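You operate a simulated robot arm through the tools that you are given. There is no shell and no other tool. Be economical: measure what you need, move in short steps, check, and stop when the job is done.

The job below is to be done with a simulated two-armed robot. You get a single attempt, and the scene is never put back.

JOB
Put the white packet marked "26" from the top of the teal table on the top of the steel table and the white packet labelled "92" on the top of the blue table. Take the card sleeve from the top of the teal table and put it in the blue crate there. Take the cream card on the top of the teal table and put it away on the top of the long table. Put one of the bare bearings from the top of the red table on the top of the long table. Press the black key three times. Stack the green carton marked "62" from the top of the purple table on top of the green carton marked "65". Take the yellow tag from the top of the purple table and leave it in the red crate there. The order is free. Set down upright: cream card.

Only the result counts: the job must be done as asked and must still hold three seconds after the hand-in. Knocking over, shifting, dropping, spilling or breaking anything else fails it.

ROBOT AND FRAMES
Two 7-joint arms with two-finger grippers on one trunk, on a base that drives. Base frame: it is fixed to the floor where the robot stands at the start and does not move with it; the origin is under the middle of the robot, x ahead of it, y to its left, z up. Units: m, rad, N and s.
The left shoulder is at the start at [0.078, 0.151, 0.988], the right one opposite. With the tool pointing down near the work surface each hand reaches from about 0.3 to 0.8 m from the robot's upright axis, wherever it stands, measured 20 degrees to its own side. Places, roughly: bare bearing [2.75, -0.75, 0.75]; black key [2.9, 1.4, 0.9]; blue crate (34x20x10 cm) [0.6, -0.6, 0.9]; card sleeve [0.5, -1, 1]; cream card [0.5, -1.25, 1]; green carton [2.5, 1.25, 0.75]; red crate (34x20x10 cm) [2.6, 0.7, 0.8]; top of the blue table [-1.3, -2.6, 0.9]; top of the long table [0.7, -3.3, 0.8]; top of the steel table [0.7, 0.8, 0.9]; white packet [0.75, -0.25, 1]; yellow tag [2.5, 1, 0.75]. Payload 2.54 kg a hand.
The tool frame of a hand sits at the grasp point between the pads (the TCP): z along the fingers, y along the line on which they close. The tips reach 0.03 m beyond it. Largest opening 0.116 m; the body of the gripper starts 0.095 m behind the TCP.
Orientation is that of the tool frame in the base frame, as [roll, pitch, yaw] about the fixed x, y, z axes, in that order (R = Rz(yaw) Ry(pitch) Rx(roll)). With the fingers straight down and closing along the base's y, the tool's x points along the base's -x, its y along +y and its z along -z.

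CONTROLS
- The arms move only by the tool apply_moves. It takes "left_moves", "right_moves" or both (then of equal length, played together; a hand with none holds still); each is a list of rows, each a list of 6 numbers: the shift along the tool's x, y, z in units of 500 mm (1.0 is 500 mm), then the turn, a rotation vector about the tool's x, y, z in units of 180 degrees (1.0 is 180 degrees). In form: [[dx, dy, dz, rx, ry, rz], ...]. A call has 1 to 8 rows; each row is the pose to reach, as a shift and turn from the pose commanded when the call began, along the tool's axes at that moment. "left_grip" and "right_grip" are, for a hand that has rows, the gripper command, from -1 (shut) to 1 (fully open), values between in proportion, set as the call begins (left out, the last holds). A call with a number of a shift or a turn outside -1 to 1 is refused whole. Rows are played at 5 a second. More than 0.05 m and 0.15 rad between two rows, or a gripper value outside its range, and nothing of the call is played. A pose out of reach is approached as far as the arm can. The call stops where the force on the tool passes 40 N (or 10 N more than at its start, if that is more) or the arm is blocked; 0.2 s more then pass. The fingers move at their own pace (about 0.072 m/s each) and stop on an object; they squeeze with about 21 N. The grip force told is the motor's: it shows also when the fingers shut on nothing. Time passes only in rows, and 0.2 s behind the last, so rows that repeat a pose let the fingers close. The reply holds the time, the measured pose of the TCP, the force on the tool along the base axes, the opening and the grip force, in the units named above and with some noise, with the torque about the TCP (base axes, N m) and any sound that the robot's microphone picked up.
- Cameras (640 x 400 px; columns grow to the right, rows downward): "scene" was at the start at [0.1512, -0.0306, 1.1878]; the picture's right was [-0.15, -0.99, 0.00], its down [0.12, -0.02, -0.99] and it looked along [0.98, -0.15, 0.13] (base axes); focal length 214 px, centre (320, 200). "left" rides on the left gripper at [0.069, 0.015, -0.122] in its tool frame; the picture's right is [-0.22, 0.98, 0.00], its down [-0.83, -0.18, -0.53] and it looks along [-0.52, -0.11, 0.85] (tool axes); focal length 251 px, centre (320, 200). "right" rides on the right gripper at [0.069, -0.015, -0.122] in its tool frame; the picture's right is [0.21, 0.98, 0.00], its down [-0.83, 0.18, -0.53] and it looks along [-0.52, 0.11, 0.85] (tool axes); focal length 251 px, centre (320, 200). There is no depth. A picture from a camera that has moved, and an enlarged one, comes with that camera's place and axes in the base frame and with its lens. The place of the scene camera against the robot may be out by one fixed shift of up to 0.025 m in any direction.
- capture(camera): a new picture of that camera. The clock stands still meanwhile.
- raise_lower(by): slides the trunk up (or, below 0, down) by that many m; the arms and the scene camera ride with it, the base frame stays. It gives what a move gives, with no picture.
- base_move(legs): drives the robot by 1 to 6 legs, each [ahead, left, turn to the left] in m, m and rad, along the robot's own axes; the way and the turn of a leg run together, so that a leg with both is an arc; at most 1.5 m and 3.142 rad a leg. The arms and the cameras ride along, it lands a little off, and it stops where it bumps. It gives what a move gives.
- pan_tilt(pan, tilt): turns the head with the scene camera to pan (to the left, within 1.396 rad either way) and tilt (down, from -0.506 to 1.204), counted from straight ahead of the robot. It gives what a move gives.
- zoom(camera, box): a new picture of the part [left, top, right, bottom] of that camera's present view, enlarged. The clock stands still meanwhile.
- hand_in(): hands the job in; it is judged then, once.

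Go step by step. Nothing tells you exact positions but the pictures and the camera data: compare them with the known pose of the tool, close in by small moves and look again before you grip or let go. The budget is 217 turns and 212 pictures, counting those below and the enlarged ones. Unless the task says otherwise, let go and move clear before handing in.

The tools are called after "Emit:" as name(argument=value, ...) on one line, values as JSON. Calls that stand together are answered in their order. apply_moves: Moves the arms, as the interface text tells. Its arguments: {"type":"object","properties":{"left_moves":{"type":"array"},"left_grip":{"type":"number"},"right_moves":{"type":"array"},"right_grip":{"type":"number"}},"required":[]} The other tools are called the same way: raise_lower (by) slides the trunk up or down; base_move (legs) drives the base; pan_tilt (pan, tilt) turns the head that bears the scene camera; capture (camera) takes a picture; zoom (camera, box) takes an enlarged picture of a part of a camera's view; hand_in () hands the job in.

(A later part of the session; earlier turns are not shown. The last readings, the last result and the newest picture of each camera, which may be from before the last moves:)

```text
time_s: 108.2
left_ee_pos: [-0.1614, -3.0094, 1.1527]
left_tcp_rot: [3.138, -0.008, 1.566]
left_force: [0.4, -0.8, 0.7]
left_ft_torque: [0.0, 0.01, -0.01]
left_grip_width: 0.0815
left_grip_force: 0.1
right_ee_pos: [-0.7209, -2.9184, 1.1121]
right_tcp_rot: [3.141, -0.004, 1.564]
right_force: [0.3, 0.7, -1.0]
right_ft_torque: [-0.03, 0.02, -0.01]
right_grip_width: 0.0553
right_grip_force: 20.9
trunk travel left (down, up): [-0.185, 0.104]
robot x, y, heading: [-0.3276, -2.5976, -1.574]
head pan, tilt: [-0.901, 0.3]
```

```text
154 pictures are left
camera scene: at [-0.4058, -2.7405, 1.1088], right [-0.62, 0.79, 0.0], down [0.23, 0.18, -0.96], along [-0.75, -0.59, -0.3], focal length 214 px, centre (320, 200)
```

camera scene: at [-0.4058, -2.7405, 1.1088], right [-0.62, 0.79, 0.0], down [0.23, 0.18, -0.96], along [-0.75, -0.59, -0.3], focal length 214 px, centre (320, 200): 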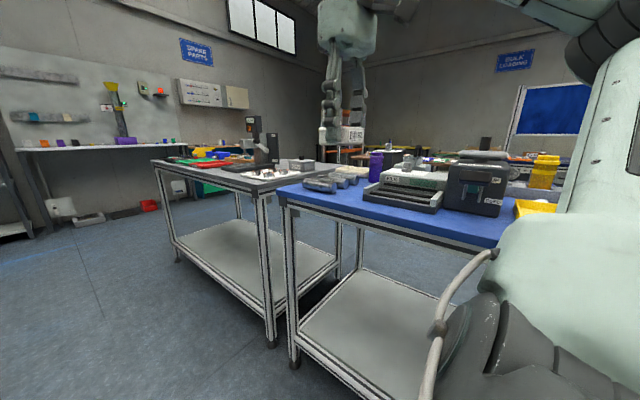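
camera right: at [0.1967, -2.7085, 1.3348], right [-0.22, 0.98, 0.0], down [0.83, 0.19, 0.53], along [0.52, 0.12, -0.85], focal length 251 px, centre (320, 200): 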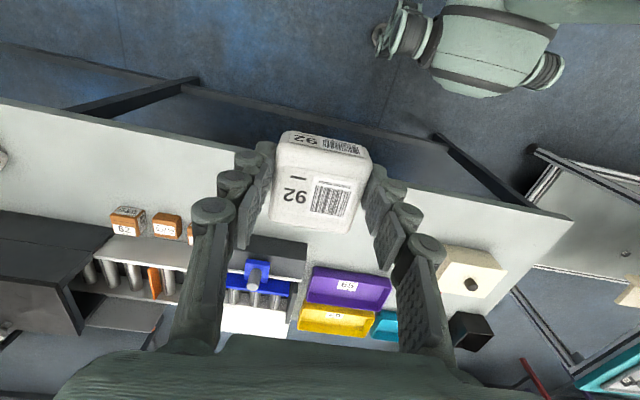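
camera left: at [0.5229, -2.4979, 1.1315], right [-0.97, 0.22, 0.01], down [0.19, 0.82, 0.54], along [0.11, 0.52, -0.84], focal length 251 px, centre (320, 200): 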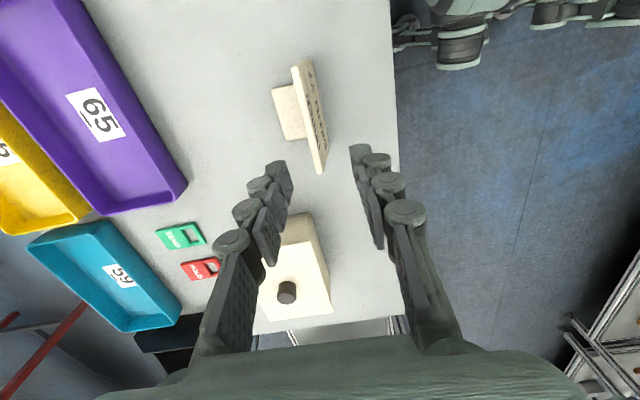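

The blue table's near edge is around x ≈ -0.95. I finish turning to face it.

Emit:
base_move(legs=[[0, 0, -1.567]])

Emit:
pan_tilt(pan=0.0, tilt=0.4)

Emit:
capture(camera="scene")

Emit:
capture(camera="right")

```text
time_s: 112.5
left_ee_pos: [-0.7404, -2.7655, 1.1523]
left_tcp_rot: [3.138, -0.011, -0.005]
left_force: [-0.1, -0.5, 0.4]
left_ft_torque: [0.01, -0.01, 0.04]
left_grip_width: 0.081
left_grip_force: 0.0
right_ee_pos: [-0.6505, -2.2072, 1.1127]
right_tcp_rot: [-3.141, -0.005, -0.007]
right_force: [-0.7, -0.6, -1.2]
right_ft_torque: [0.0, -0.03, 0.01]
right_grip_width: 0.0554
right_grip_force: 20.9
trunk travel left (down, up): [-0.185, 0.104]
robot x, y, heading: [-0.3298, -2.599, 3.137]
head pan, tilt: [-0.901, 0.3]
```

```text
time_s: 113.8
left_ee_pos: [-0.7406, -2.7658, 1.1518]
left_tcp_rot: [3.14, -0.011, -0.006]
left_force: [0.0, -0.9, 0.8]
left_ft_torque: [-0.02, 0.01, 0.01]
left_grip_width: 0.0811
left_grip_force: 0.1
right_ee_pos: [-0.651, -2.207, 1.1117]
right_tcp_rot: [3.14, -0.004, -0.006]
right_force: [0.1, -0.2, -1.4]
right_ft_torque: [0.0, 0.01, 0.0]
right_grip_width: 0.0554
right_grip_force: 21.0
trunk travel left (down, up): [-0.185, 0.104]
robot x, y, heading: [-0.3302, -2.5969, 3.137]
head pan, tilt: [0.0, 0.4]
```

```text
153 pictures are left
camera scene: at [-0.4926, -2.6138, 1.0996], right [0.01, 1.0, 0.0], down [0.39, 0.0, -0.92], along [-0.92, 0.01, -0.39], focal length 214 px, centre (320, 200)
```

scene: 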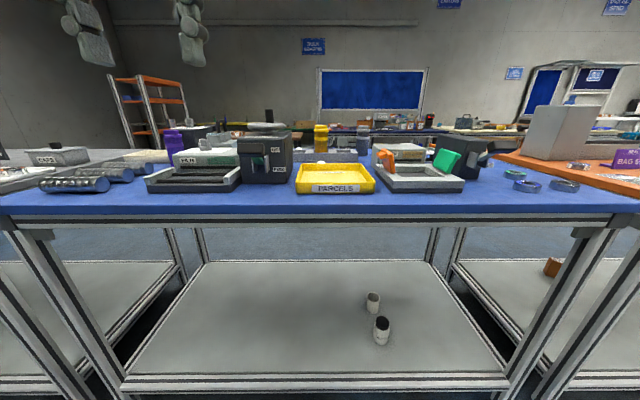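

```text
152 pictures are left
camera right: at [-0.5821, -2.1915, 1.2348], right [0.21, -0.98, 0.0], down [-0.83, -0.18, 0.53], along [-0.52, -0.11, -0.85], focal length 251 px, centre (320, 200)
```

right: 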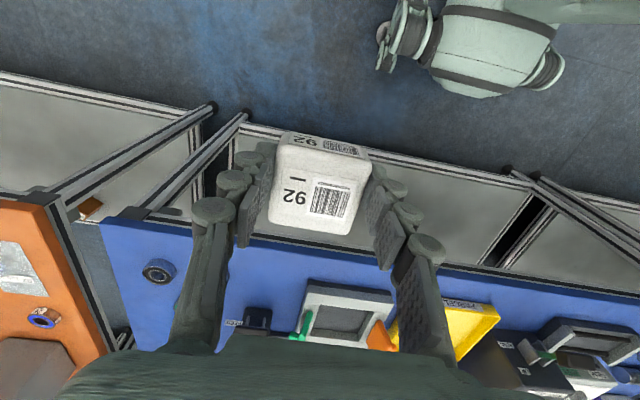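

Free spot on the blue table at about [-1.0, -2.1], between the ring and the grey frame. I drive closer and bring the right hand over it.

Emit:
base_move(legs=[[0.17, -0.1, 0]])

Emit:
apply_moves(right_moves=[[-0.06, 0, 0.02, 0, 0, 0], [-0.12, 0, 0.06, 0, 0, 0], [-0.19, 0, 0.1, 0, 0, 0], [-0.26, 0, 0.15, 0, 0, 0], [-0.34, 0, 0.2, 0, 0, 0], [-0.36, 0, 0.28, 0, 0, 0]])

Emit:
capture(camera="right")

Emit:
pan_tilt(pan=-0.4, tilt=0.5)

Emit:
capture(camera="scene")

```text
time_s: 115.4
left_ee_pos: [-0.9114, -2.6654, 1.1519]
left_tcp_rot: [3.138, -0.01, -0.006]
left_force: [0.4, 0.1, 0.3]
left_ft_torque: [0.0, -0.03, -0.04]
left_grip_width: 0.081
left_grip_force: 0.1
right_ee_pos: [-0.8206, -2.1059, 1.1126]
right_tcp_rot: [3.14, -0.003, -0.007]
right_force: [-1.2, 0.2, -1.8]
right_ft_torque: [0.0, -0.05, -0.01]
right_grip_width: 0.0552
right_grip_force: 21.1
trunk travel left (down, up): [-0.185, 0.104]
robot x, y, heading: [-0.4997, -2.4986, 3.138]
head pan, tilt: [0.0, 0.4]
```

```text
time_s: 116.6
left_ee_pos: [-0.9124, -2.6642, 1.1505]
left_tcp_rot: [3.137, -0.015, -0.007]
left_force: [-1.0, -0.7, 0.1]
left_ft_torque: [-0.04, -0.16, 0.01]
left_grip_width: 0.0811
left_grip_force: 0.1
right_ee_pos: [-0.9731, -2.106, 1.0177]
right_tcp_rot: [-3.14, -0.038, 0.004]
right_force: [11.7, 1.2, 2.9]
right_ft_torque: [-0.21, -0.18, 0.4]
right_grip_width: 0.0553
right_grip_force: 21.0
trunk travel left (down, up): [-0.185, 0.104]
robot x, y, heading: [-0.501, -2.4973, 3.134]
head pan, tilt: [0.0, 0.4]
stopped in row 6 (right hand): the force on the tool passed its limit at 80 N (the readings are from after the stop); the commanded pose is now the measured one
```

```text
151 pictures are left
camera right: at [-0.9085, -2.0886, 1.1425], right [0.22, -0.98, 0.01], down [-0.85, -0.19, 0.5], along [-0.49, -0.12, -0.87], focal length 251 px, centre (320, 200)
```

right: 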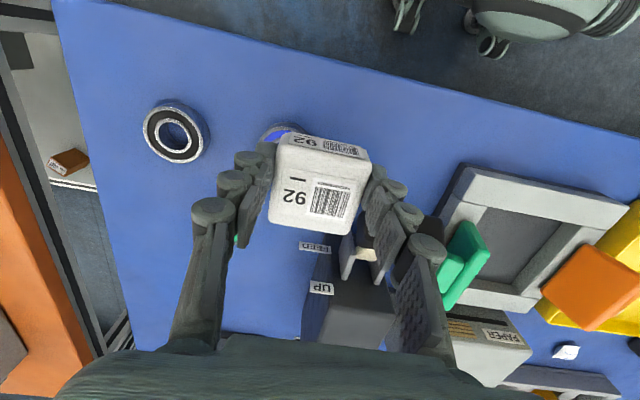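

```text
time_s: 117.5
left_ee_pos: [-0.911, -2.6642, 1.1507]
left_tcp_rot: [3.14, -0.011, -0.005]
left_force: [0.1, -0.1, 0.3]
left_ft_torque: [-0.01, 0.02, 0.01]
left_grip_width: 0.0814
left_grip_force: 0.2
right_ee_pos: [-0.9734, -2.1056, 1.0185]
right_tcp_rot: [-3.139, -0.033, 0.004]
right_force: [7.4, 0.0, -0.7]
right_ft_torque: [-0.05, -0.16, 0.28]
right_grip_width: 0.0553
right_grip_force: 20.7
trunk travel left (down, up): [-0.185, 0.104]
robot x, y, heading: [-0.5013, -2.4993, 3.132]
head pan, tilt: [-0.4, 0.499]
```

```text
150 pictures are left
camera scene: at [-0.6526, -2.4775, 1.0906], right [0.4, 0.92, 0.0], down [0.44, -0.19, -0.88], along [-0.81, 0.35, -0.48], focal length 214 px, centre (320, 200)
```

scene: 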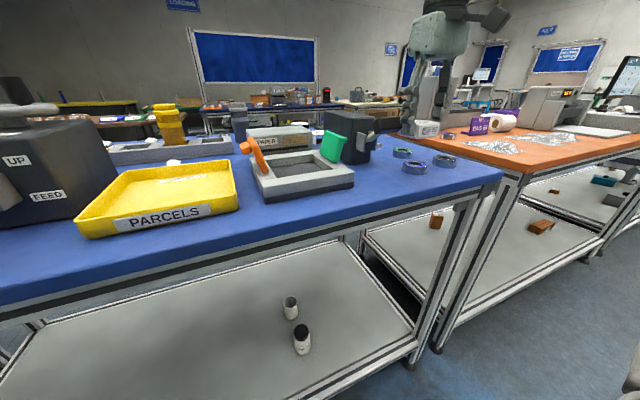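

The packet met the dark machine behind, so I back straight off and check whether it moved.

Emit:
apply_moves(right_moves=[[0.06, 0, -0.01, 0, 0, 0], [0.14, 0, -0.05, 0, 0.01, 0], [0.22, 0, -0.1, 0, 0.01, 0]])

Emit:
capture(camera="right")

Emit:
zoom(camera="scene", box=[230, 80, 510, 230])

```text
time_s: 118.2
left_ee_pos: [-0.9112, -2.6657, 1.15]
left_tcp_rot: [3.138, -0.012, -0.005]
left_force: [-0.3, 0.1, -0.1]
left_ft_torque: [-0.01, -0.03, 0.0]
left_grip_width: 0.0811
left_grip_force: 0.0
right_ee_pos: [-0.8663, -2.1053, 1.0715]
right_tcp_rot: [-3.139, -0.065, 0.002]
right_force: [-0.3, 0.5, -1.6]
right_ft_torque: [0.01, -0.02, -0.01]
right_grip_width: 0.0554
right_grip_force: 21.1
trunk travel left (down, up): [-0.185, 0.104]
robot x, y, heading: [-0.5027, -2.4976, 3.135]
head pan, tilt: [-0.4, 0.499]
```

```text
149 pictures are left
camera right: at [-0.8043, -2.0891, 1.1983], right [0.22, -0.98, 0.01], down [-0.86, -0.18, 0.48], along [-0.47, -0.11, -0.88], focal length 251 px, centre (320, 200)
```

right: 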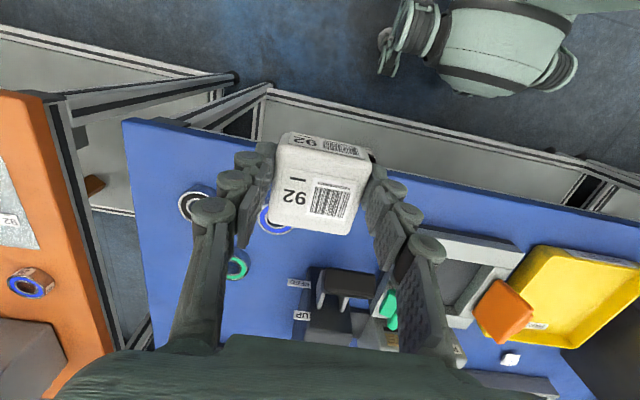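

```text
2.29 times, centred on (370, 155) of scene
camera zoom: at [-0.6528, -2.4775, 1.0906], right [0.4, 0.92, 0.0], down [0.44, -0.19, -0.88], along [-0.81, 0.35, -0.48], focal length 490 px, centre (206, 303)
```

zoom: 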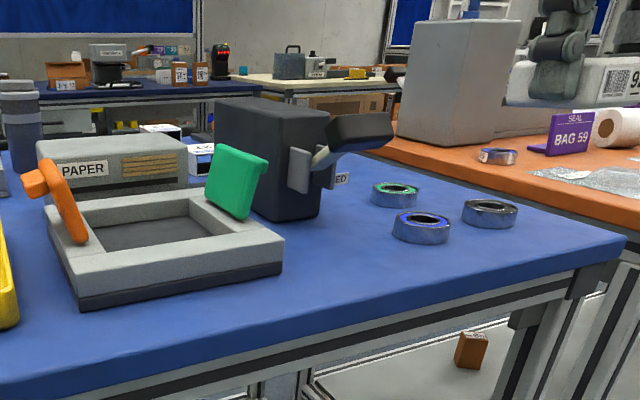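

The lever of the dark machine is at about [-1.0, -2.15]. I will set the packet in the front strip at [-0.955, -2.2], short of the lever and frame, and first level the tool.

Emit:
apply_moves(right_moves=[[0, 0.095, 0, 0, -0.01, 0], [0, 0.189, 0, 0, -0.0205, 0], [-0.08, 0.189, 0.02, 0, -0.0205, 0], [-0.16, 0.189, 0.05, 0, -0.0205, 0], [-0.17, 0.189, 0.07, 0, -0.0205, 0]])

Emit:
capture(camera="right")

Emit:
zoom(camera="scene", box=[230, 60, 510, 235])

```text
time_s: 119.5
left_ee_pos: [-0.9098, -2.6647, 1.1526]
left_tcp_rot: [3.138, -0.009, -0.007]
left_force: [-0.2, -0.1, -0.4]
left_ft_torque: [-0.01, 0.02, 0.0]
left_grip_width: 0.0814
left_grip_force: 0.1
right_ee_pos: [-0.9453, -2.2008, 1.0335]
right_tcp_rot: [-3.138, -0.001, 0.005]
right_force: [15.7, -0.7, 6.2]
right_ft_torque: [0.02, -0.28, -0.1]
right_grip_width: 0.0555
right_grip_force: 21.3
trunk travel left (down, up): [-0.185, 0.104]
robot x, y, heading: [-0.4981, -2.4991, 3.131]
head pan, tilt: [-0.4, 0.499]
```

```text
147 pictures are left
camera right: at [-0.876, -2.1845, 1.1551], right [0.22, -0.98, 0.0], down [-0.83, -0.19, 0.53], along [-0.52, -0.11, -0.85], focal length 251 px, centre (320, 200)
```

right: 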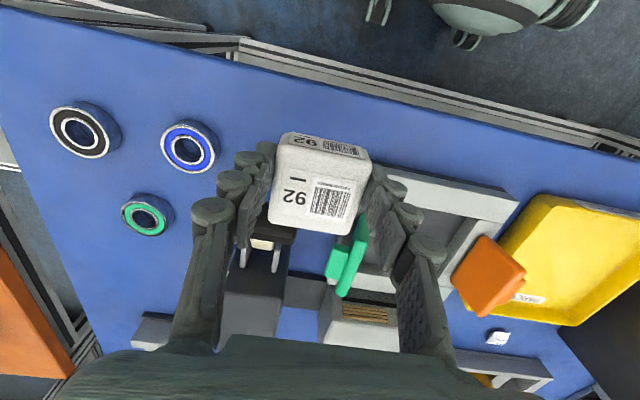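

```text
2.29 times, centred on (370, 148) of scene
camera zoom: at [-0.651, -2.4777, 1.0911], right [0.4, 0.92, 0.0], down [0.44, -0.19, -0.88], along [-0.81, 0.35, -0.48], focal length 490 px, centre (206, 320)
```

zoom: 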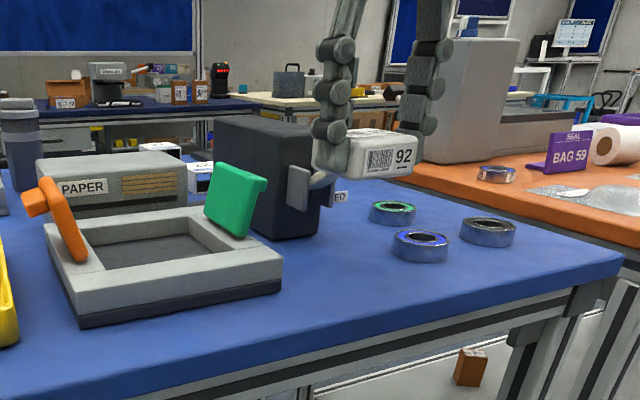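

The lever reaches further out than I judged and touches again; I back off at once and check it, planning the spot in front of the gap between the rings instead ([-0.943, -2.01]).

Emit:
apply_moves(right_moves=[[0.08, 0, 0, 0, 0, 0], [0.14, 0, -0.05, 0, 0, 0], [0.14, -0.09, -0.05, 0, 0, 0], [0.14, -0.18, -0.05, 0, 0, 0], [0.14, -0.27, -0.05, 0, 0, 0], [0.14, -0.36, -0.05, 0, 0, 0], [0.14, -0.382, -0.05, 0, 0, 0]])

Emit:
capture(camera="right")

Emit:
zoom(camera="scene", box=[230, 80, 510, 230])

```text
time_s: 121.0
left_ee_pos: [-0.9129, -2.6642, 1.151]
left_tcp_rot: [3.138, -0.011, -0.005]
left_force: [0.2, 0.3, -0.1]
left_ft_torque: [-0.03, 0.0, -0.01]
left_grip_width: 0.0812
left_grip_force: 0.1
right_ee_pos: [-0.8771, -2.0084, 1.0559]
right_tcp_rot: [-3.139, -0.002, 0.003]
right_force: [0.1, -0.6, -1.8]
right_ft_torque: [0.03, 0.02, -0.02]
right_grip_width: 0.0554
right_grip_force: 21.0
trunk travel left (down, up): [-0.185, 0.104]
robot x, y, heading: [-0.4994, -2.496, 3.131]
head pan, tilt: [-0.4, 0.499]
```

```text
145 pictures are left
camera right: at [-0.8085, -1.9924, 1.1789], right [0.22, -0.98, 0.0], down [-0.83, -0.18, 0.53], along [-0.52, -0.11, -0.85], focal length 251 px, centre (320, 200)
```

right: 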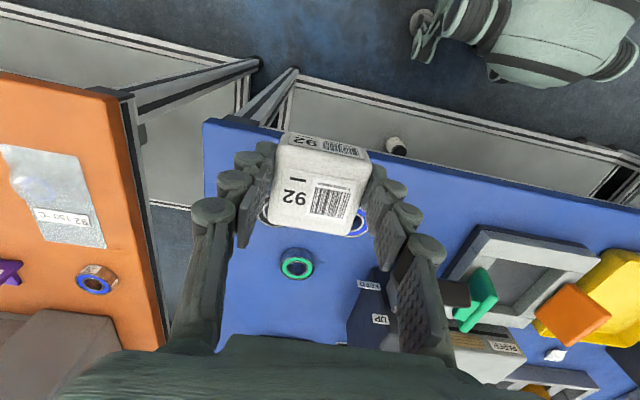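

```text
2.29 times, centred on (370, 155) of scene
camera zoom: at [-0.6533, -2.4774, 1.0904], right [0.4, 0.92, 0.0], down [0.44, -0.19, -0.88], along [-0.81, 0.35, -0.48], focal length 490 px, centre (206, 303)
```

zoom: 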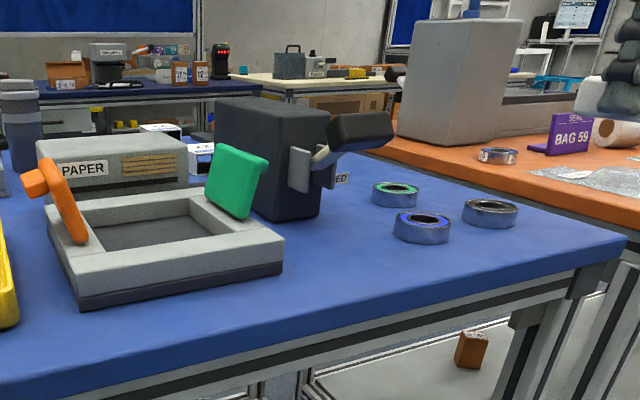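

The machine looks unchanged. I move over the spot in front of the rings and come down.

Emit:
apply_moves(right_moves=[[-0.066, 0, 0, 0, 0, 0], [-0.132, 0, 0, 0, 0, 0], [-0.132, 0, 0.08, 0, 0, 0], [-0.132, 0, 0.16, 0, 0, 0], [-0.132, 0, 0.22, 0, 0, 0]])

Emit:
capture(camera="right")

Emit:
pan_tilt(pan=-0.7, tilt=0.4)

Emit:
zoom(camera="scene", box=[200, 100, 480, 260])

```text
time_s: 122.2
left_ee_pos: [-0.9104, -2.6655, 1.1505]
left_tcp_rot: [3.138, -0.011, -0.005]
left_force: [1.1, 0.2, -0.6]
left_ft_torque: [0.0, 0.02, 0.0]
left_grip_width: 0.081
left_grip_force: 0.0
right_ee_pos: [-0.9443, -2.0083, 0.9499]
right_tcp_rot: [-3.136, 0.005, 0.001]
right_force: [0.0, 2.8, 11.8]
right_ft_torque: [0.28, 0.43, -0.07]
right_grip_width: 0.0556
right_grip_force: 20.8
trunk travel left (down, up): [-0.185, 0.104]
robot x, y, heading: [-0.4974, -2.4959, 3.13]
head pan, tilt: [-0.4, 0.499]
```

```text
143 pictures are left
camera right: at [-0.8743, -1.9924, 1.071], right [0.22, -0.98, -0.01], down [-0.82, -0.19, 0.54], along [-0.53, -0.11, -0.84], focal length 251 px, centre (320, 200)
```

right: 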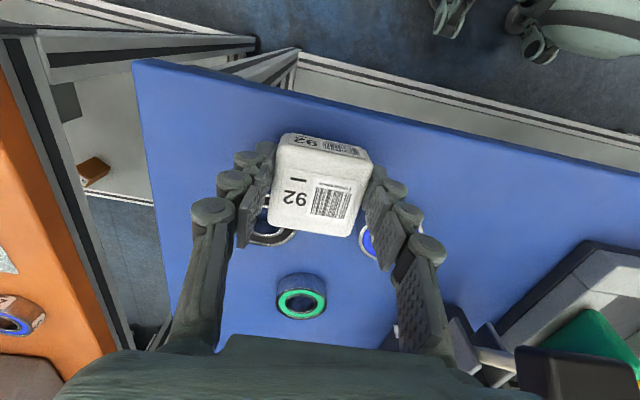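

```text
time_s: 123.0
left_ee_pos: [-0.9116, -2.6655, 1.1502]
left_tcp_rot: [3.139, -0.01, -0.005]
left_force: [-0.7, 0.0, -0.3]
left_ft_torque: [0.01, -0.03, 0.01]
left_grip_width: 0.0812
left_grip_force: 0.0
right_ee_pos: [-0.943, -2.0079, 0.9484]
right_tcp_rot: [-3.139, 0.0, 0.002]
right_force: [-0.8, 2.0, 11.8]
right_ft_torque: [0.3, 0.47, -0.06]
right_grip_width: 0.0554
right_grip_force: 20.6
trunk travel left (down, up): [-0.185, 0.104]
robot x, y, heading: [-0.5033, -2.4977, 3.133]
head pan, tilt: [-0.7, 0.4]
```

```text
2.29 times, centred on (340, 180) of scene
camera zoom: at [-0.6395, -2.454, 1.0998], right [0.65, 0.76, 0.0], down [0.3, -0.25, -0.92], along [-0.7, 0.6, -0.39], focal length 490 px, centre (274, 246)
```

zoom: 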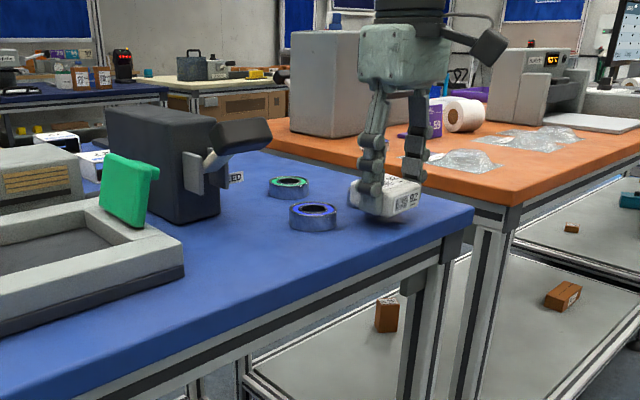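

Contact came at z 0.949; I must know if that is the table or the black ring, so I look closely.

Emit:
zoom(camera="scene", box=[310, 160, 410, 220])

Emit:
zoom(camera="right", box=[220, 110, 440, 330])

```text
6.40 times, centred on (360, 190) of scene
camera zoom: at [-0.6395, -2.454, 1.0998], right [0.65, 0.76, 0.0], down [0.3, -0.25, -0.92], along [-0.7, 0.6, -0.39], focal length 1373 px, centre (64, 264)
```

zoom: 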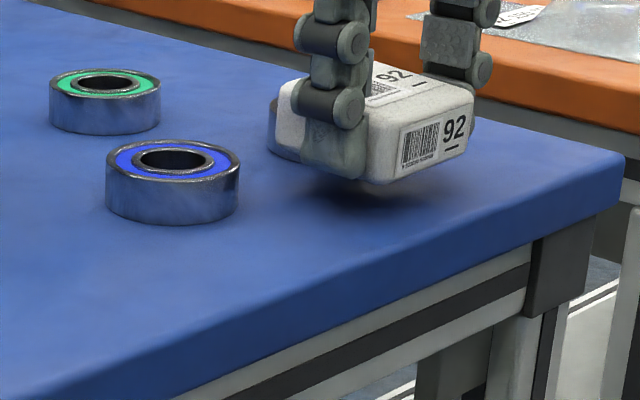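

```text
1.82 times, centred on (330, 220) of right
camera zoom: at [-0.8746, -1.9921, 1.0693], right [0.22, -0.98, 0.0], down [-0.82, -0.19, 0.53], along [-0.52, -0.11, -0.85], focal length 457 px, centre (302, 164)
```

zoom: 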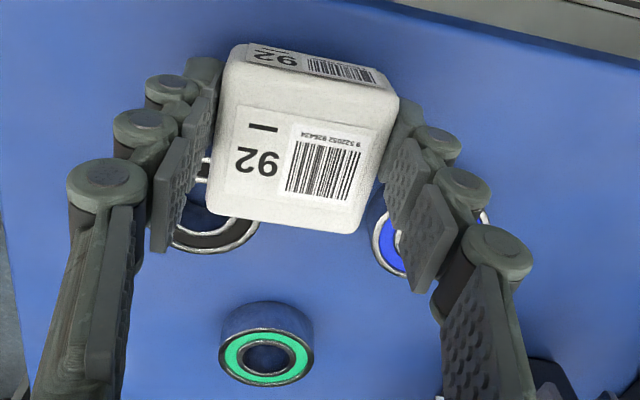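

The packet was on the black ring, not the table. I lift off and choose the open area behind the rings, at about [-1.2, -1.97], moving the robot nearer to it.

Emit:
apply_moves(right_moves=[[0, 0, -0.08, 0, 0, 0], [0.04, 0, -0.16, 0, 0, 0], [0.12, 0.02, -0.2, 0, 0, 0], [0.2, 0.06, -0.24, 0, 0, 0], [0.24, 0.14, -0.28, 0, 0, 0], [0.24, 0.22, -0.32, 0, 0, 0], [0.24, 0.31, -0.34, 0, 0, 0], [0.24, 0.4, -0.34, 0, 0, 0]])

Emit:
base_move(legs=[[0.03, -0.3, 0.008]])

Emit:
capture(camera="right")

Emit:
pan_tilt(pan=-0.3, tilt=0.5)

Emit:
capture(camera="scene")

```text
time_s: 124.8
left_ee_pos: [-0.9125, -2.6648, 1.1507]
left_tcp_rot: [3.139, -0.011, -0.006]
left_force: [0.0, -0.2, 0.5]
left_ft_torque: [0.04, -0.01, 0.0]
left_grip_width: 0.0812
left_grip_force: 0.1
right_ee_pos: [-0.8229, -2.2094, 1.1173]
right_tcp_rot: [-3.139, -0.001, 0.002]
right_force: [-1.3, -0.7, -1.4]
right_ft_torque: [0.03, -0.01, 0.03]
right_grip_width: 0.0556
right_grip_force: 21.5
trunk travel left (down, up): [-0.185, 0.104]
robot x, y, heading: [-0.5036, -2.4959, 3.134]
head pan, tilt: [-0.7, 0.4]
```

```text
time_s: 128.3
left_ee_pos: [-0.9397, -2.3677, 1.1503]
left_tcp_rot: [3.137, -0.01, 0.001]
left_force: [-0.7, 0.9, -1.3]
left_ft_torque: [-0.05, -0.01, 0.04]
left_grip_width: 0.0812
left_grip_force: 0.0
right_ee_pos: [-0.8545, -1.9099, 1.1154]
right_tcp_rot: [-3.14, 0.0, 0.01]
right_force: [0.1, -0.2, -1.5]
right_ft_torque: [0.0, -0.02, 0.0]
right_grip_width: 0.0553
right_grip_force: 21.7
trunk travel left (down, up): [-0.185, 0.104]
robot x, y, heading: [-0.5281, -2.1981, -3.147]
head pan, tilt: [-0.7, 0.4]
```

```text
139 pictures are left
camera right: at [-0.7861, -1.8935, 1.239], right [0.22, -0.97, 0.0], down [-0.82, -0.19, 0.53], along [-0.52, -0.12, -0.85], focal length 251 px, centre (320, 200)
```

right: 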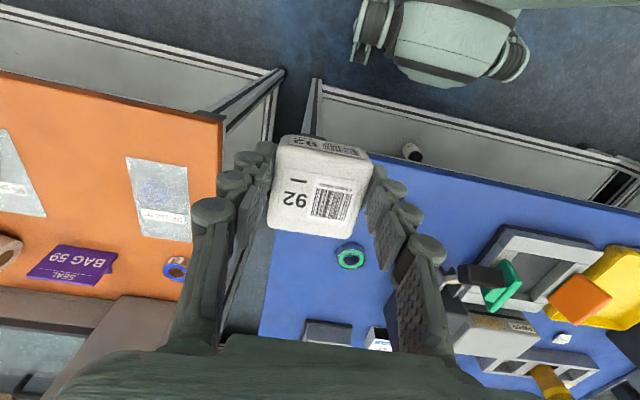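

```text
time_s: 129.2
left_ee_pos: [-0.9388, -2.3679, 1.1512]
left_tcp_rot: [3.138, -0.01, 0.001]
left_force: [-0.2, 0.6, -0.3]
left_ft_torque: [0.01, 0.0, -0.01]
left_grip_width: 0.0812
left_grip_force: 0.0
right_ee_pos: [-0.8542, -1.9101, 1.1168]
right_tcp_rot: [-3.14, -0.002, 0.011]
right_force: [-0.2, -1.0, -0.8]
right_ft_torque: [0.03, -0.01, 0.01]
right_grip_width: 0.0552
right_grip_force: 21.1
trunk travel left (down, up): [-0.185, 0.104]
robot x, y, heading: [-0.5311, -2.198, -3.139]
head pan, tilt: [-0.3, 0.499]
```

```text
138 pictures are left
camera scene: at [-0.6856, -2.1866, 1.0905], right [0.3, 0.96, 0.0], down [0.46, -0.14, -0.88], along [-0.84, 0.26, -0.48], focal length 214 px, centre (320, 200)
```

scene: 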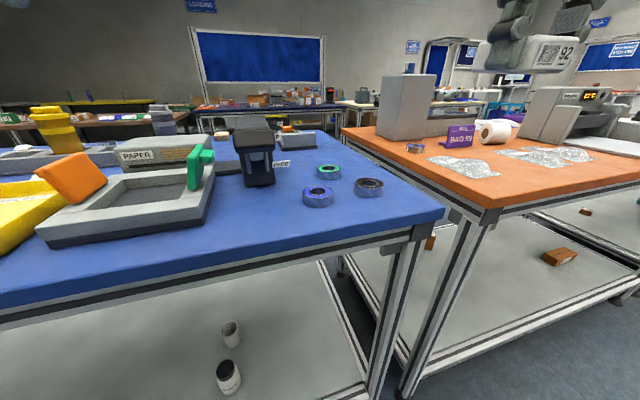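

The ring seems in place. I carry the packet over to the open area behind the rings.

Emit:
apply_moves(right_moves=[[-0.09, 0.014, 0, 0, 0, -0.003], [-0.18, 0.028, 0, 0, 0, -0.003], [-0.27, 0.042, 0.02, 0, 0, -0.003], [-0.36, 0.056, 0.04, 0, 0, -0.003], [-0.45, 0.07, 0.06, 0, 0, -0.003], [-0.54, 0.085, 0.08, 0, 0, -0.003], [-0.62, 0.1, 0.1, 0, 0, -0.003], [-0.692, 0.11, 0.14, 0, 0, -0.003]])

Emit:
capture(camera="right")

Emit:
zoom(camera="scene", box=[240, 70, 480, 230])

```text
time_s: 131.0
left_ee_pos: [-0.9412, -2.3671, 1.1509]
left_tcp_rot: [3.138, -0.011, 0.002]
left_force: [-0.3, 0.2, 0.3]
left_ft_torque: [-0.04, -0.02, -0.01]
left_grip_width: 0.0812
left_grip_force: 0.1
right_ee_pos: [-1.1445, -1.9389, 1.0146]
right_tcp_rot: [3.141, 0.002, 0.021]
right_force: [-0.8, 0.0, -1.2]
right_ft_torque: [-0.03, -0.06, -0.04]
right_grip_width: 0.0555
right_grip_force: 21.5
right hand out of reach, approached as far as the arm can: row 6, 7, 8
trunk travel left (down, up): [-0.185, 0.104]
robot x, y, heading: [-0.5304, -2.1955, 3.14]
head pan, tilt: [-0.3, 0.499]
```

```text
137 pictures are left
camera right: at [-1.0761, -1.9218, 1.1371], right [0.23, -0.97, 0.0], down [-0.82, -0.2, 0.54], along [-0.52, -0.12, -0.84], focal length 251 px, centre (320, 200)
```

right: 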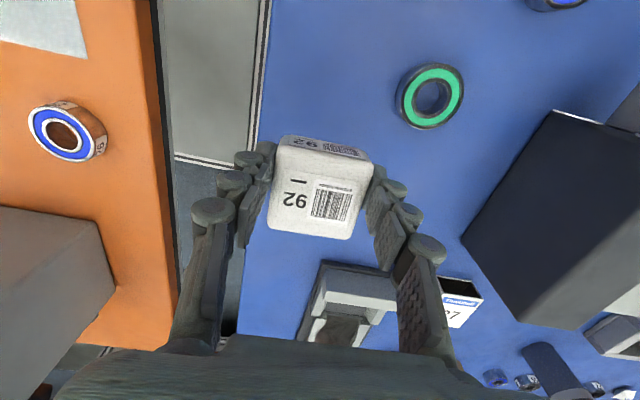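

```text
2.50 times, centred on (360, 150) of scene
camera zoom: at [-0.6863, -2.1864, 1.0903], right [0.3, 0.96, 0.0], down [0.46, -0.14, -0.88], along [-0.84, 0.26, -0.48], focal length 536 px, centre (220, 325)
```

zoom: 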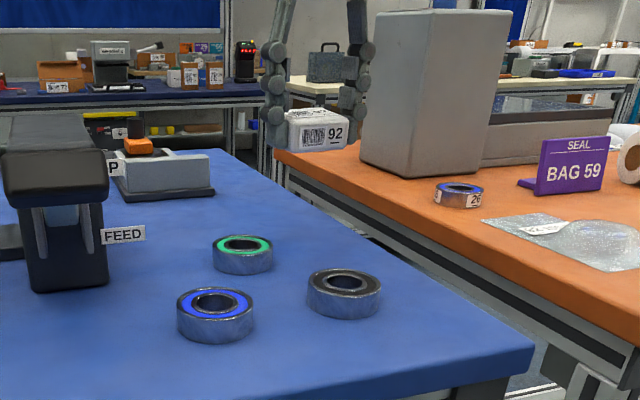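

Slightly out of reach; I pull the hand in a little, shift the robot over, and extend again.

Emit:
apply_moves(right_moves=[[0.08, 0.03, -0.02, 0, 0, 0], [0.16, 0.07, -0.06, 0, 0, 0], [0.2, 0.12, -0.1, 0, 0, 0]])

Emit:
base_move(legs=[[0.015, -0.12, 0]])

```text
time_s: 131.8
left_ee_pos: [-0.9395, -2.3691, 1.1511]
left_tcp_rot: [3.138, -0.011, 0.003]
left_force: [0.6, 1.0, 0.1]
left_ft_torque: [0.02, -0.03, -0.03]
left_grip_width: 0.0812
left_grip_force: 0.0
right_ee_pos: [-1.0414, -1.9975, 1.0666]
right_tcp_rot: [-3.14, 0.0, 0.02]
right_force: [-0.5, -0.4, -2.7]
right_ft_torque: [0.01, 0.01, -0.01]
right_grip_width: 0.0555
right_grip_force: 21.7
trunk travel left (down, up): [-0.185, 0.104]
robot x, y, heading: [-0.53, -2.1944, -3.144]
head pan, tilt: [-0.3, 0.499]
```

```text
time_s: 133.6
left_ee_pos: [-0.9541, -2.2487, 1.1517]
left_tcp_rot: [3.139, -0.012, 0.003]
left_force: [-0.8, 0.0, 0.5]
left_ft_torque: [-0.01, 0.01, 0.02]
left_grip_width: 0.0812
left_grip_force: 0.0
right_ee_pos: [-1.0564, -1.8786, 1.0662]
right_tcp_rot: [-3.14, -0.001, 0.02]
right_force: [0.1, -0.3, -1.8]
right_ft_torque: [-0.01, -0.01, -0.02]
right_grip_width: 0.0553
right_grip_force: 20.9
trunk travel left (down, up): [-0.185, 0.104]
robot x, y, heading: [-0.543, -2.0779, 3.138]
head pan, tilt: [-0.3, 0.499]
```

Emit:
apply_moves(right_moves=[[-0.07, 0.04, 0.02, 0, 0, 0], [-0.14, 0.08, 0.05, 0, 0, 0], [-0.21, 0.12, 0.08, 0, 0, 0], [-0.285, 0.162, 0.1, 0, 0, 0], [-0.285, 0.162, 0.14, 0, 0, 0], [-0.285, 0.162, 0.2, 0, 0, 0]])

Emit:
capture(camera="right")

Emit:
capture(camera="scene")

```text
time_s: 135.0
left_ee_pos: [-0.956, -2.249, 1.1517]
left_tcp_rot: [3.138, -0.011, 0.001]
left_force: [0.0, 0.2, 0.5]
left_ft_torque: [0.01, 0.02, 0.01]
left_grip_width: 0.0812
left_grip_force: 0.1
right_ee_pos: [-1.1209, -1.8952, 0.9846]
right_tcp_rot: [-3.14, 0.001, 0.019]
right_force: [0.3, -0.3, -2.0]
right_ft_torque: [-0.02, 0.01, 0.02]
right_grip_width: 0.0555
right_grip_force: 21.3
right hand out of reach, approached as far as the arm can: row 1, 2, 3, 4, 5, 6
trunk travel left (down, up): [-0.185, 0.104]
robot x, y, heading: [-0.544, -2.0774, 3.142]
head pan, tilt: [-0.3, 0.499]
```

```text
135 pictures are left
camera right: at [-1.052, -1.8788, 1.1072], right [0.23, -0.97, 0.0], down [-0.82, -0.2, 0.53], along [-0.52, -0.12, -0.85], focal length 251 px, centre (320, 200)
```

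right: 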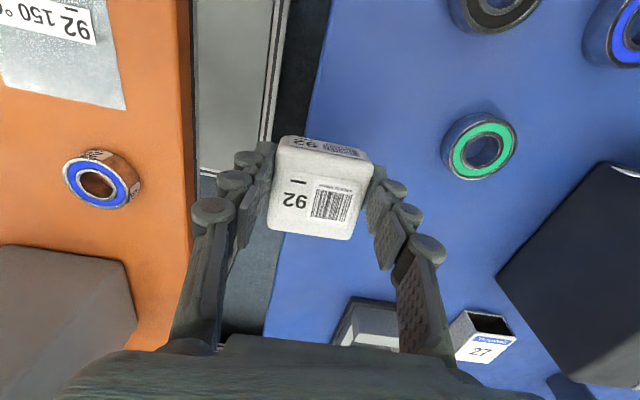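

```text
134 pictures are left
camera scene: at [-0.7003, -2.0679, 1.0905], right [0.3, 0.96, 0.0], down [0.46, -0.14, -0.88], along [-0.84, 0.26, -0.48], focal length 214 px, centre (320, 200)
```

scene: 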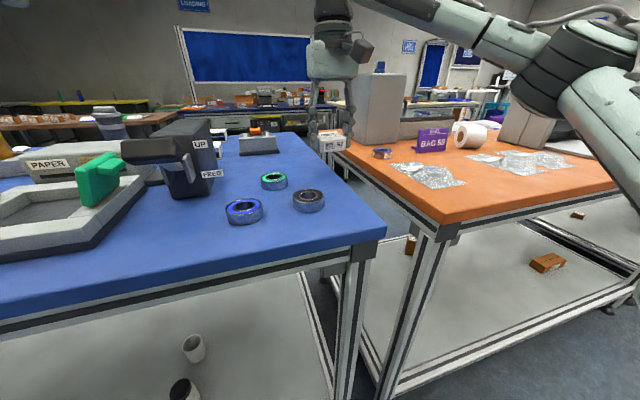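

The trunk is low, which costs reach at this height; I raise it 0.1 m and extend again.

Emit:
raise_lower(by=0.1)

Emit:
apply_moves(right_moves=[[0, 0.05, 0.05, 0, 0, 0], [-0.03, 0.1, 0.1, 0, 0, 0], [-0.08, 0.14, 0.15, 0, 0, 0], [-0.12, 0.14, 0.2, 0, 0, 0], [-0.155, 0.14, 0.24, 0, 0, 0]])

Emit:
capture(camera="right")

```text
time_s: 136.3
left_ee_pos: [-0.9548, -2.2478, 1.2502]
left_tcp_rot: [3.137, -0.012, 0.004]
left_force: [-0.1, -0.1, -0.3]
left_ft_torque: [0.02, -0.02, -0.01]
left_grip_width: 0.0809
left_grip_force: 0.1
right_ee_pos: [-1.1215, -1.8959, 1.0841]
right_tcp_rot: [-3.14, 0.0, 0.02]
right_force: [-0.2, 0.1, -1.5]
right_ft_torque: [-0.01, 0.0, 0.0]
right_grip_width: 0.0556
right_grip_force: 21.0
trunk travel left (down, up): [-0.285, 0.004]
robot x, y, heading: [-0.5434, -2.0797, 3.139]
head pan, tilt: [-0.3, 0.499]
```

```text
time_s: 137.5
left_ee_pos: [-0.9546, -2.248, 1.2513]
left_tcp_rot: [3.138, -0.011, 0.002]
left_force: [0.2, -0.7, -0.5]
left_ft_torque: [0.0, -0.01, 0.02]
left_grip_width: 0.0811
left_grip_force: 0.1
right_ee_pos: [-1.1448, -1.9218, 0.9646]
right_tcp_rot: [-3.14, 0.001, 0.02]
right_force: [0.0, 0.4, -0.5]
right_ft_torque: [0.01, -0.02, -0.02]
right_grip_width: 0.0555
right_grip_force: 21.1
right hand out of reach, approached as far as the arm can: row 1, 2, 3, 4, 5
trunk travel left (down, up): [-0.285, 0.004]
robot x, y, heading: [-0.5448, -2.0777, 3.14]
head pan, tilt: [-0.3, 0.499]
```

```text
133 pictures are left
camera right: at [-1.0765, -1.9039, 1.0862], right [0.23, -0.97, 0.0], down [-0.82, -0.2, 0.53], along [-0.52, -0.12, -0.85], focal length 251 px, centre (320, 200)
```

right: 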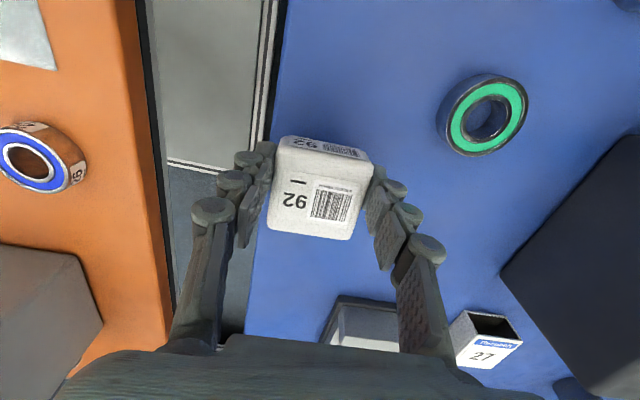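

Nearly there; I nudge the base to put the packet at about [-1.155, -1.957], clear of the green ring and the table end.

Emit:
base_move(legs=[[0.012, 0.035, 0]])

Emit:
capture(camera="right")

Emit:
zoom(camera="scene", box=[220, 80, 420, 260])

```text
time_s: 138.5
left_ee_pos: [-0.9661, -2.283, 1.2515]
left_tcp_rot: [3.139, -0.012, 0.003]
left_force: [-0.2, -0.2, -0.2]
left_ft_torque: [0.01, 0.01, -0.03]
left_grip_width: 0.0813
left_grip_force: 0.1
right_ee_pos: [-1.1575, -1.9547, 0.9647]
right_tcp_rot: [-3.14, 0.001, 0.019]
right_force: [0.3, -0.3, -1.3]
right_ft_torque: [0.01, -0.05, -0.02]
right_grip_width: 0.0551
right_grip_force: 21.0
trunk travel left (down, up): [-0.285, 0.004]
robot x, y, heading: [-0.5563, -2.1113, 3.139]
head pan, tilt: [-0.3, 0.499]
```

```text
132 pictures are left
camera right: at [-1.0882, -1.9389, 1.0866], right [0.23, -0.97, 0.0], down [-0.82, -0.2, 0.53], along [-0.52, -0.12, -0.85], focal length 251 px, centre (320, 200)
```

right: 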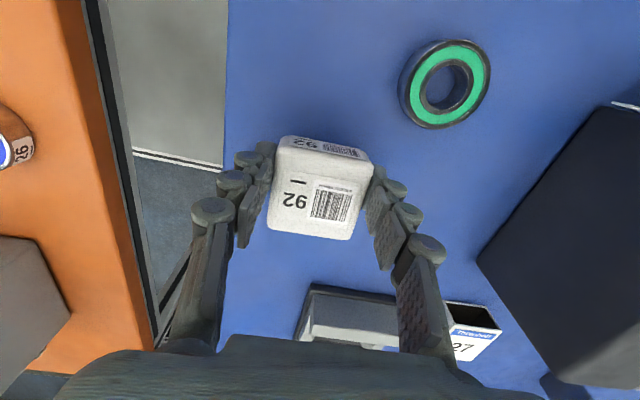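

```text
2.22 times, centred on (320, 170) of scene
camera zoom: at [-0.7124, -2.103, 1.1904], right [0.3, 0.96, 0.0], down [0.46, -0.14, -0.88], along [-0.84, 0.26, -0.48], focal length 477 px, centre (320, 267)
```

zoom: 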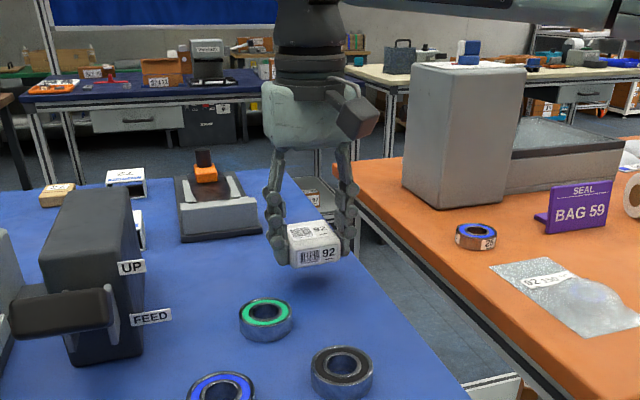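

Clear all round. I lower it gently.

Emit:
apply_moves(right_moves=[[0, 0, 0.03, 0, 0, 0], [0, 0, 0.05, 0, 0, 0], [0, 0, 0.06, 0, 0, 0], [0, 0, 0.07, 0, 0, 0]])

```text
time_s: 139.5
left_ee_pos: [-0.9649, -2.2848, 1.2511]
left_tcp_rot: [3.138, -0.01, 0.002]
left_force: [-0.9, -0.2, -0.3]
left_ft_torque: [0.01, -0.03, -0.01]
left_grip_width: 0.0812
left_grip_force: 0.1
right_ee_pos: [-1.1576, -1.9566, 0.9328]
right_tcp_rot: [-3.141, 0.005, 0.02]
right_force: [0.4, 2.4, 10.2]
right_ft_torque: [0.05, -0.25, 0.13]
right_grip_width: 0.0556
right_grip_force: 20.8
trunk travel left (down, up): [-0.285, 0.004]
robot x, y, heading: [-0.5522, -2.1122, 3.142]
head pan, tilt: [-0.3, 0.499]
```

Emit:
zoom(camera="scene", box=[270, 120, 390, 220])

Emit:
apply_moves(right_moves=[[0, 0, 0, 0, 0, 0], [0, 0, 0, 0, 0, 0], [0, 0, -0.04, 0, 0, 0], [0, 0, -0.1, 0, 0, 0], [0, 0, -0.18, 0, 0, 0], [0, 0, -0.26, 0, 0, 0], [0.08, 0, -0.3, 0, 0, 0]], right_grip=0.35)

Emit:
zoom(camera="scene", box=[230, 100, 410, 240])

Emit:
capture(camera="right")

```text
4.00 times, centred on (330, 170) of scene
camera zoom: at [-0.7113, -2.1025, 1.1909], right [0.3, 0.95, 0.0], down [0.46, -0.14, -0.88], along [-0.84, 0.26, -0.48], focal length 858 px, centre (280, 320)
```

zoom: 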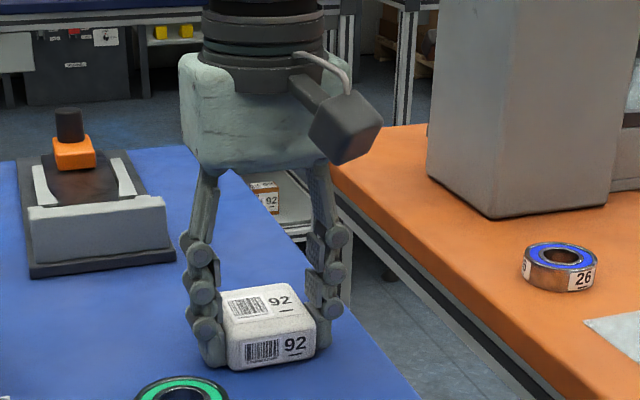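

```text
time_s: 141.1
left_ee_pos: [-0.9655, -2.2847, 1.2515]
left_tcp_rot: [3.137, -0.009, 0.001]
left_force: [0.9, 0.5, 0.7]
left_ft_torque: [-0.02, 0.03, -0.02]
left_grip_width: 0.0809
left_grip_force: 0.0
right_ee_pos: [-1.1157, -1.9549, 1.0809]
right_tcp_rot: [-3.141, 0.001, 0.018]
right_force: [0.8, -0.1, 0.3]
right_ft_torque: [0.03, 0.02, 0.03]
right_grip_width: 0.0783
right_grip_force: 0.2
right hand out of reach, approached as far as the arm can: row 5, 6
trunk travel left (down, up): [-0.285, 0.004]
robot x, y, heading: [-0.5564, -2.1114, 3.143]
head pan, tilt: [-0.3, 0.499]
```

```text
2.86 times, centred on (320, 170) of scene
camera zoom: at [-0.7106, -2.103, 1.1908], right [0.3, 0.96, 0.0], down [0.46, -0.14, -0.88], along [-0.84, 0.26, -0.48], focal length 613 px, centre (320, 286)
```

zoom: 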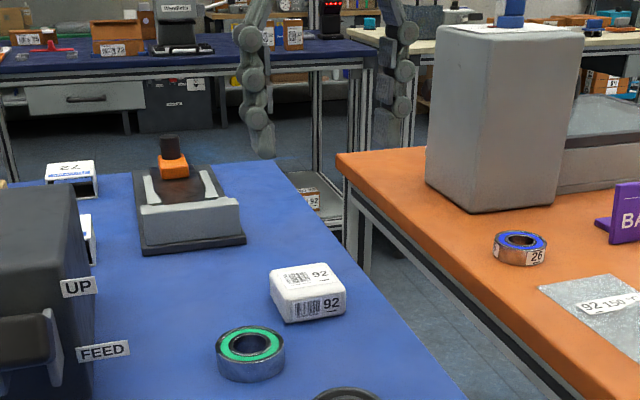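

```text
128 pictures are left
camera right: at [-1.0467, -1.937, 1.202], right [0.23, -0.97, 0.0], down [-0.82, -0.2, 0.54], along [-0.52, -0.12, -0.84], focal length 251 px, centre (320, 200)
```

right: 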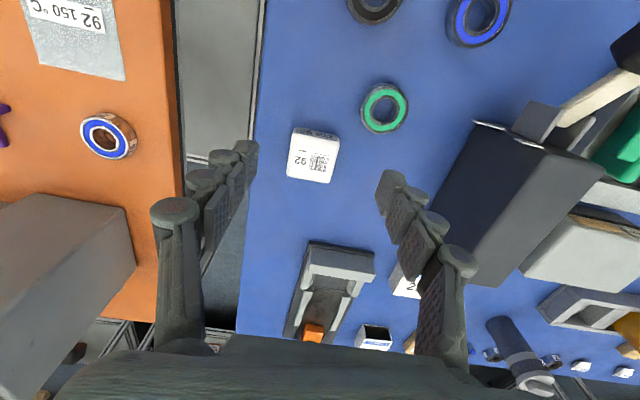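

Packet 92 stands on the blue table. I draw the arm in, back off, turn round and drive to packet 26.

Emit:
apply_moves(right_moves=[[0.08, 0, -0.04, 0, 0, 0], [0.16, 0, -0.08, 0, 0, 0], [0.25, 0, -0.12, 0, 0, 0], [0.34, 0, -0.14, 0, 0, 0], [0.43, -0.02, -0.16, 0, 0, 0], [0.5, -0.06, -0.18, 0, 0, 0], [0.5, -0.15, -0.18, 0, 0, 0]])

Emit:
base_move(legs=[[-0.3, 0, 0], [0, 0, 3.14], [0, 0.9, 0], [0, 0.78, 0]])

Emit:
pan_tilt(pan=0.2, tilt=0.5)

Emit:
capture(camera="scene")

```text
time_s: 142.7
left_ee_pos: [-0.9663, -2.282, 1.2507]
left_tcp_rot: [3.134, -0.011, 0.002]
left_force: [-0.2, 0.1, -1.0]
left_ft_torque: [-0.02, 0.02, 0.02]
left_grip_width: 0.0812
left_grip_force: 0.2
right_ee_pos: [-0.869, -1.8759, 1.1681]
right_tcp_rot: [3.14, 0.0, 0.02]
right_force: [-0.1, 0.6, -0.2]
right_ft_torque: [-0.03, -0.02, 0.02]
right_grip_width: 0.0783
right_grip_force: 0.0
trunk travel left (down, up): [-0.285, 0.004]
robot x, y, heading: [-0.559, -2.1088, 3.141]
head pan, tilt: [-0.3, 0.499]
```

```text
time_s: 168.5
left_ee_pos: [0.1485, -0.2639, 1.2515]
left_tcp_rot: [3.138, -0.01, 3.141]
left_force: [0.8, -1.0, 0.0]
left_ft_torque: [-0.02, 0.02, 0.0]
left_grip_width: 0.0811
left_grip_force: 0.1
right_ee_pos: [0.0503, -0.6707, 1.1681]
right_tcp_rot: [3.141, 0.001, -3.124]
right_force: [-0.6, 0.5, 0.0]
right_ft_torque: [-0.04, 0.0, 0.02]
right_grip_width: 0.0786
right_grip_force: 0.1
trunk travel left (down, up): [-0.285, 0.004]
robot x, y, heading: [-0.2638, -0.4333, -0.002]
head pan, tilt: [-0.3, 0.499]
```

```text
time_s: 169.4
left_ee_pos: [0.1472, -0.264, 1.2508]
left_tcp_rot: [3.138, -0.011, 3.14]
left_force: [0.1, -0.1, -0.7]
left_ft_torque: [0.02, -0.02, -0.02]
left_grip_width: 0.0812
left_grip_force: 0.1
right_ee_pos: [0.0491, -0.6701, 1.1684]
right_tcp_rot: [3.14, 0.002, -3.124]
right_force: [0.4, 0.8, 0.0]
right_ft_torque: [0.01, 0.01, 0.0]
right_grip_width: 0.0783
right_grip_force: 0.0
trunk travel left (down, up): [-0.285, 0.004]
robot x, y, heading: [-0.2649, -0.4341, -0.001]
head pan, tilt: [0.201, 0.499]
```

```text
127 pictures are left
camera scene: at [-0.1083, -0.4334, 1.1905], right [0.2, -0.98, 0.0], down [-0.47, -0.09, -0.88], along [0.86, 0.17, -0.48], focal length 214 px, centre (320, 200)
```

scene: 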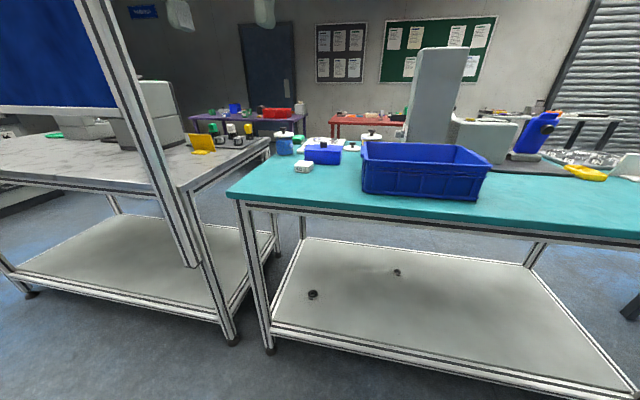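

Emit:
base_move(legs=[[0.28, 0, 0]])

Emit:
apply_moves(left_moves=[[-0.05, 0.012, 0.06, 0, 0, 0], [-0.1, 0.024, 0.12, 0, 0, 0], [-0.15, 0.036, 0.18, 0, 0, 0], [-0.2, 0.048, 0.24, 0, 0, 0], [-0.25, 0.06, 0.31, 0, 0, 0], [-0.3, 0.07, 0.38, 0, 0, 0], [-0.32, 0.08, 0.45, 0, 0, 0]])

Emit:
capture(camera="left")

```text
time_s: 171.4
left_ee_pos: [0.426, -0.2656, 1.2506]
left_tcp_rot: [3.137, -0.013, 3.141]
left_force: [-0.8, 0.0, 0.2]
left_ft_torque: [0.01, 0.02, 0.01]
left_grip_width: 0.0813
left_grip_force: 0.0
right_ee_pos: [0.3265, -0.6719, 1.1684]
right_tcp_rot: [3.142, 0.0, -3.126]
right_force: [-0.6, 0.3, -0.4]
right_ft_torque: [-0.02, 0.02, -0.03]
right_grip_width: 0.0783
right_grip_force: 0.0
trunk travel left (down, up): [-0.285, 0.004]
robot x, y, heading: [0.0157, -0.4324, -0.003]
head pan, tilt: [0.201, 0.499]
```

```text
time_s: 173.0
left_ee_pos: [0.5833, -0.2236, 1.0249]
left_tcp_rot: [3.137, -0.009, 3.14]
left_force: [0.3, 0.2, 0.2]
left_ft_torque: [-0.04, 0.01, -0.01]
left_grip_width: 0.0809
left_grip_force: 0.3
right_ee_pos: [0.3274, -0.6715, 1.169]
right_tcp_rot: [-3.14, 0.002, -3.126]
right_force: [-0.2, 0.6, -0.3]
right_ft_torque: [0.0, -0.05, 0.03]
right_grip_width: 0.0784
right_grip_force: 0.1
trunk travel left (down, up): [-0.285, 0.004]
robot x, y, heading: [0.0144, -0.4356, -0.004]
head pan, tilt: [0.201, 0.499]
```

```text
126 pictures are left
camera left: at [0.5146, -0.2091, 1.146], right [0.22, 0.98, 0.0], down [0.83, -0.18, 0.52], along [0.51, -0.11, -0.85], focal length 251 px, centre (320, 200)
```

left: 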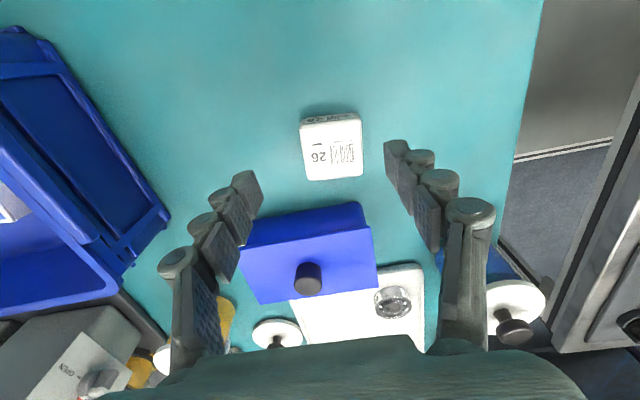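

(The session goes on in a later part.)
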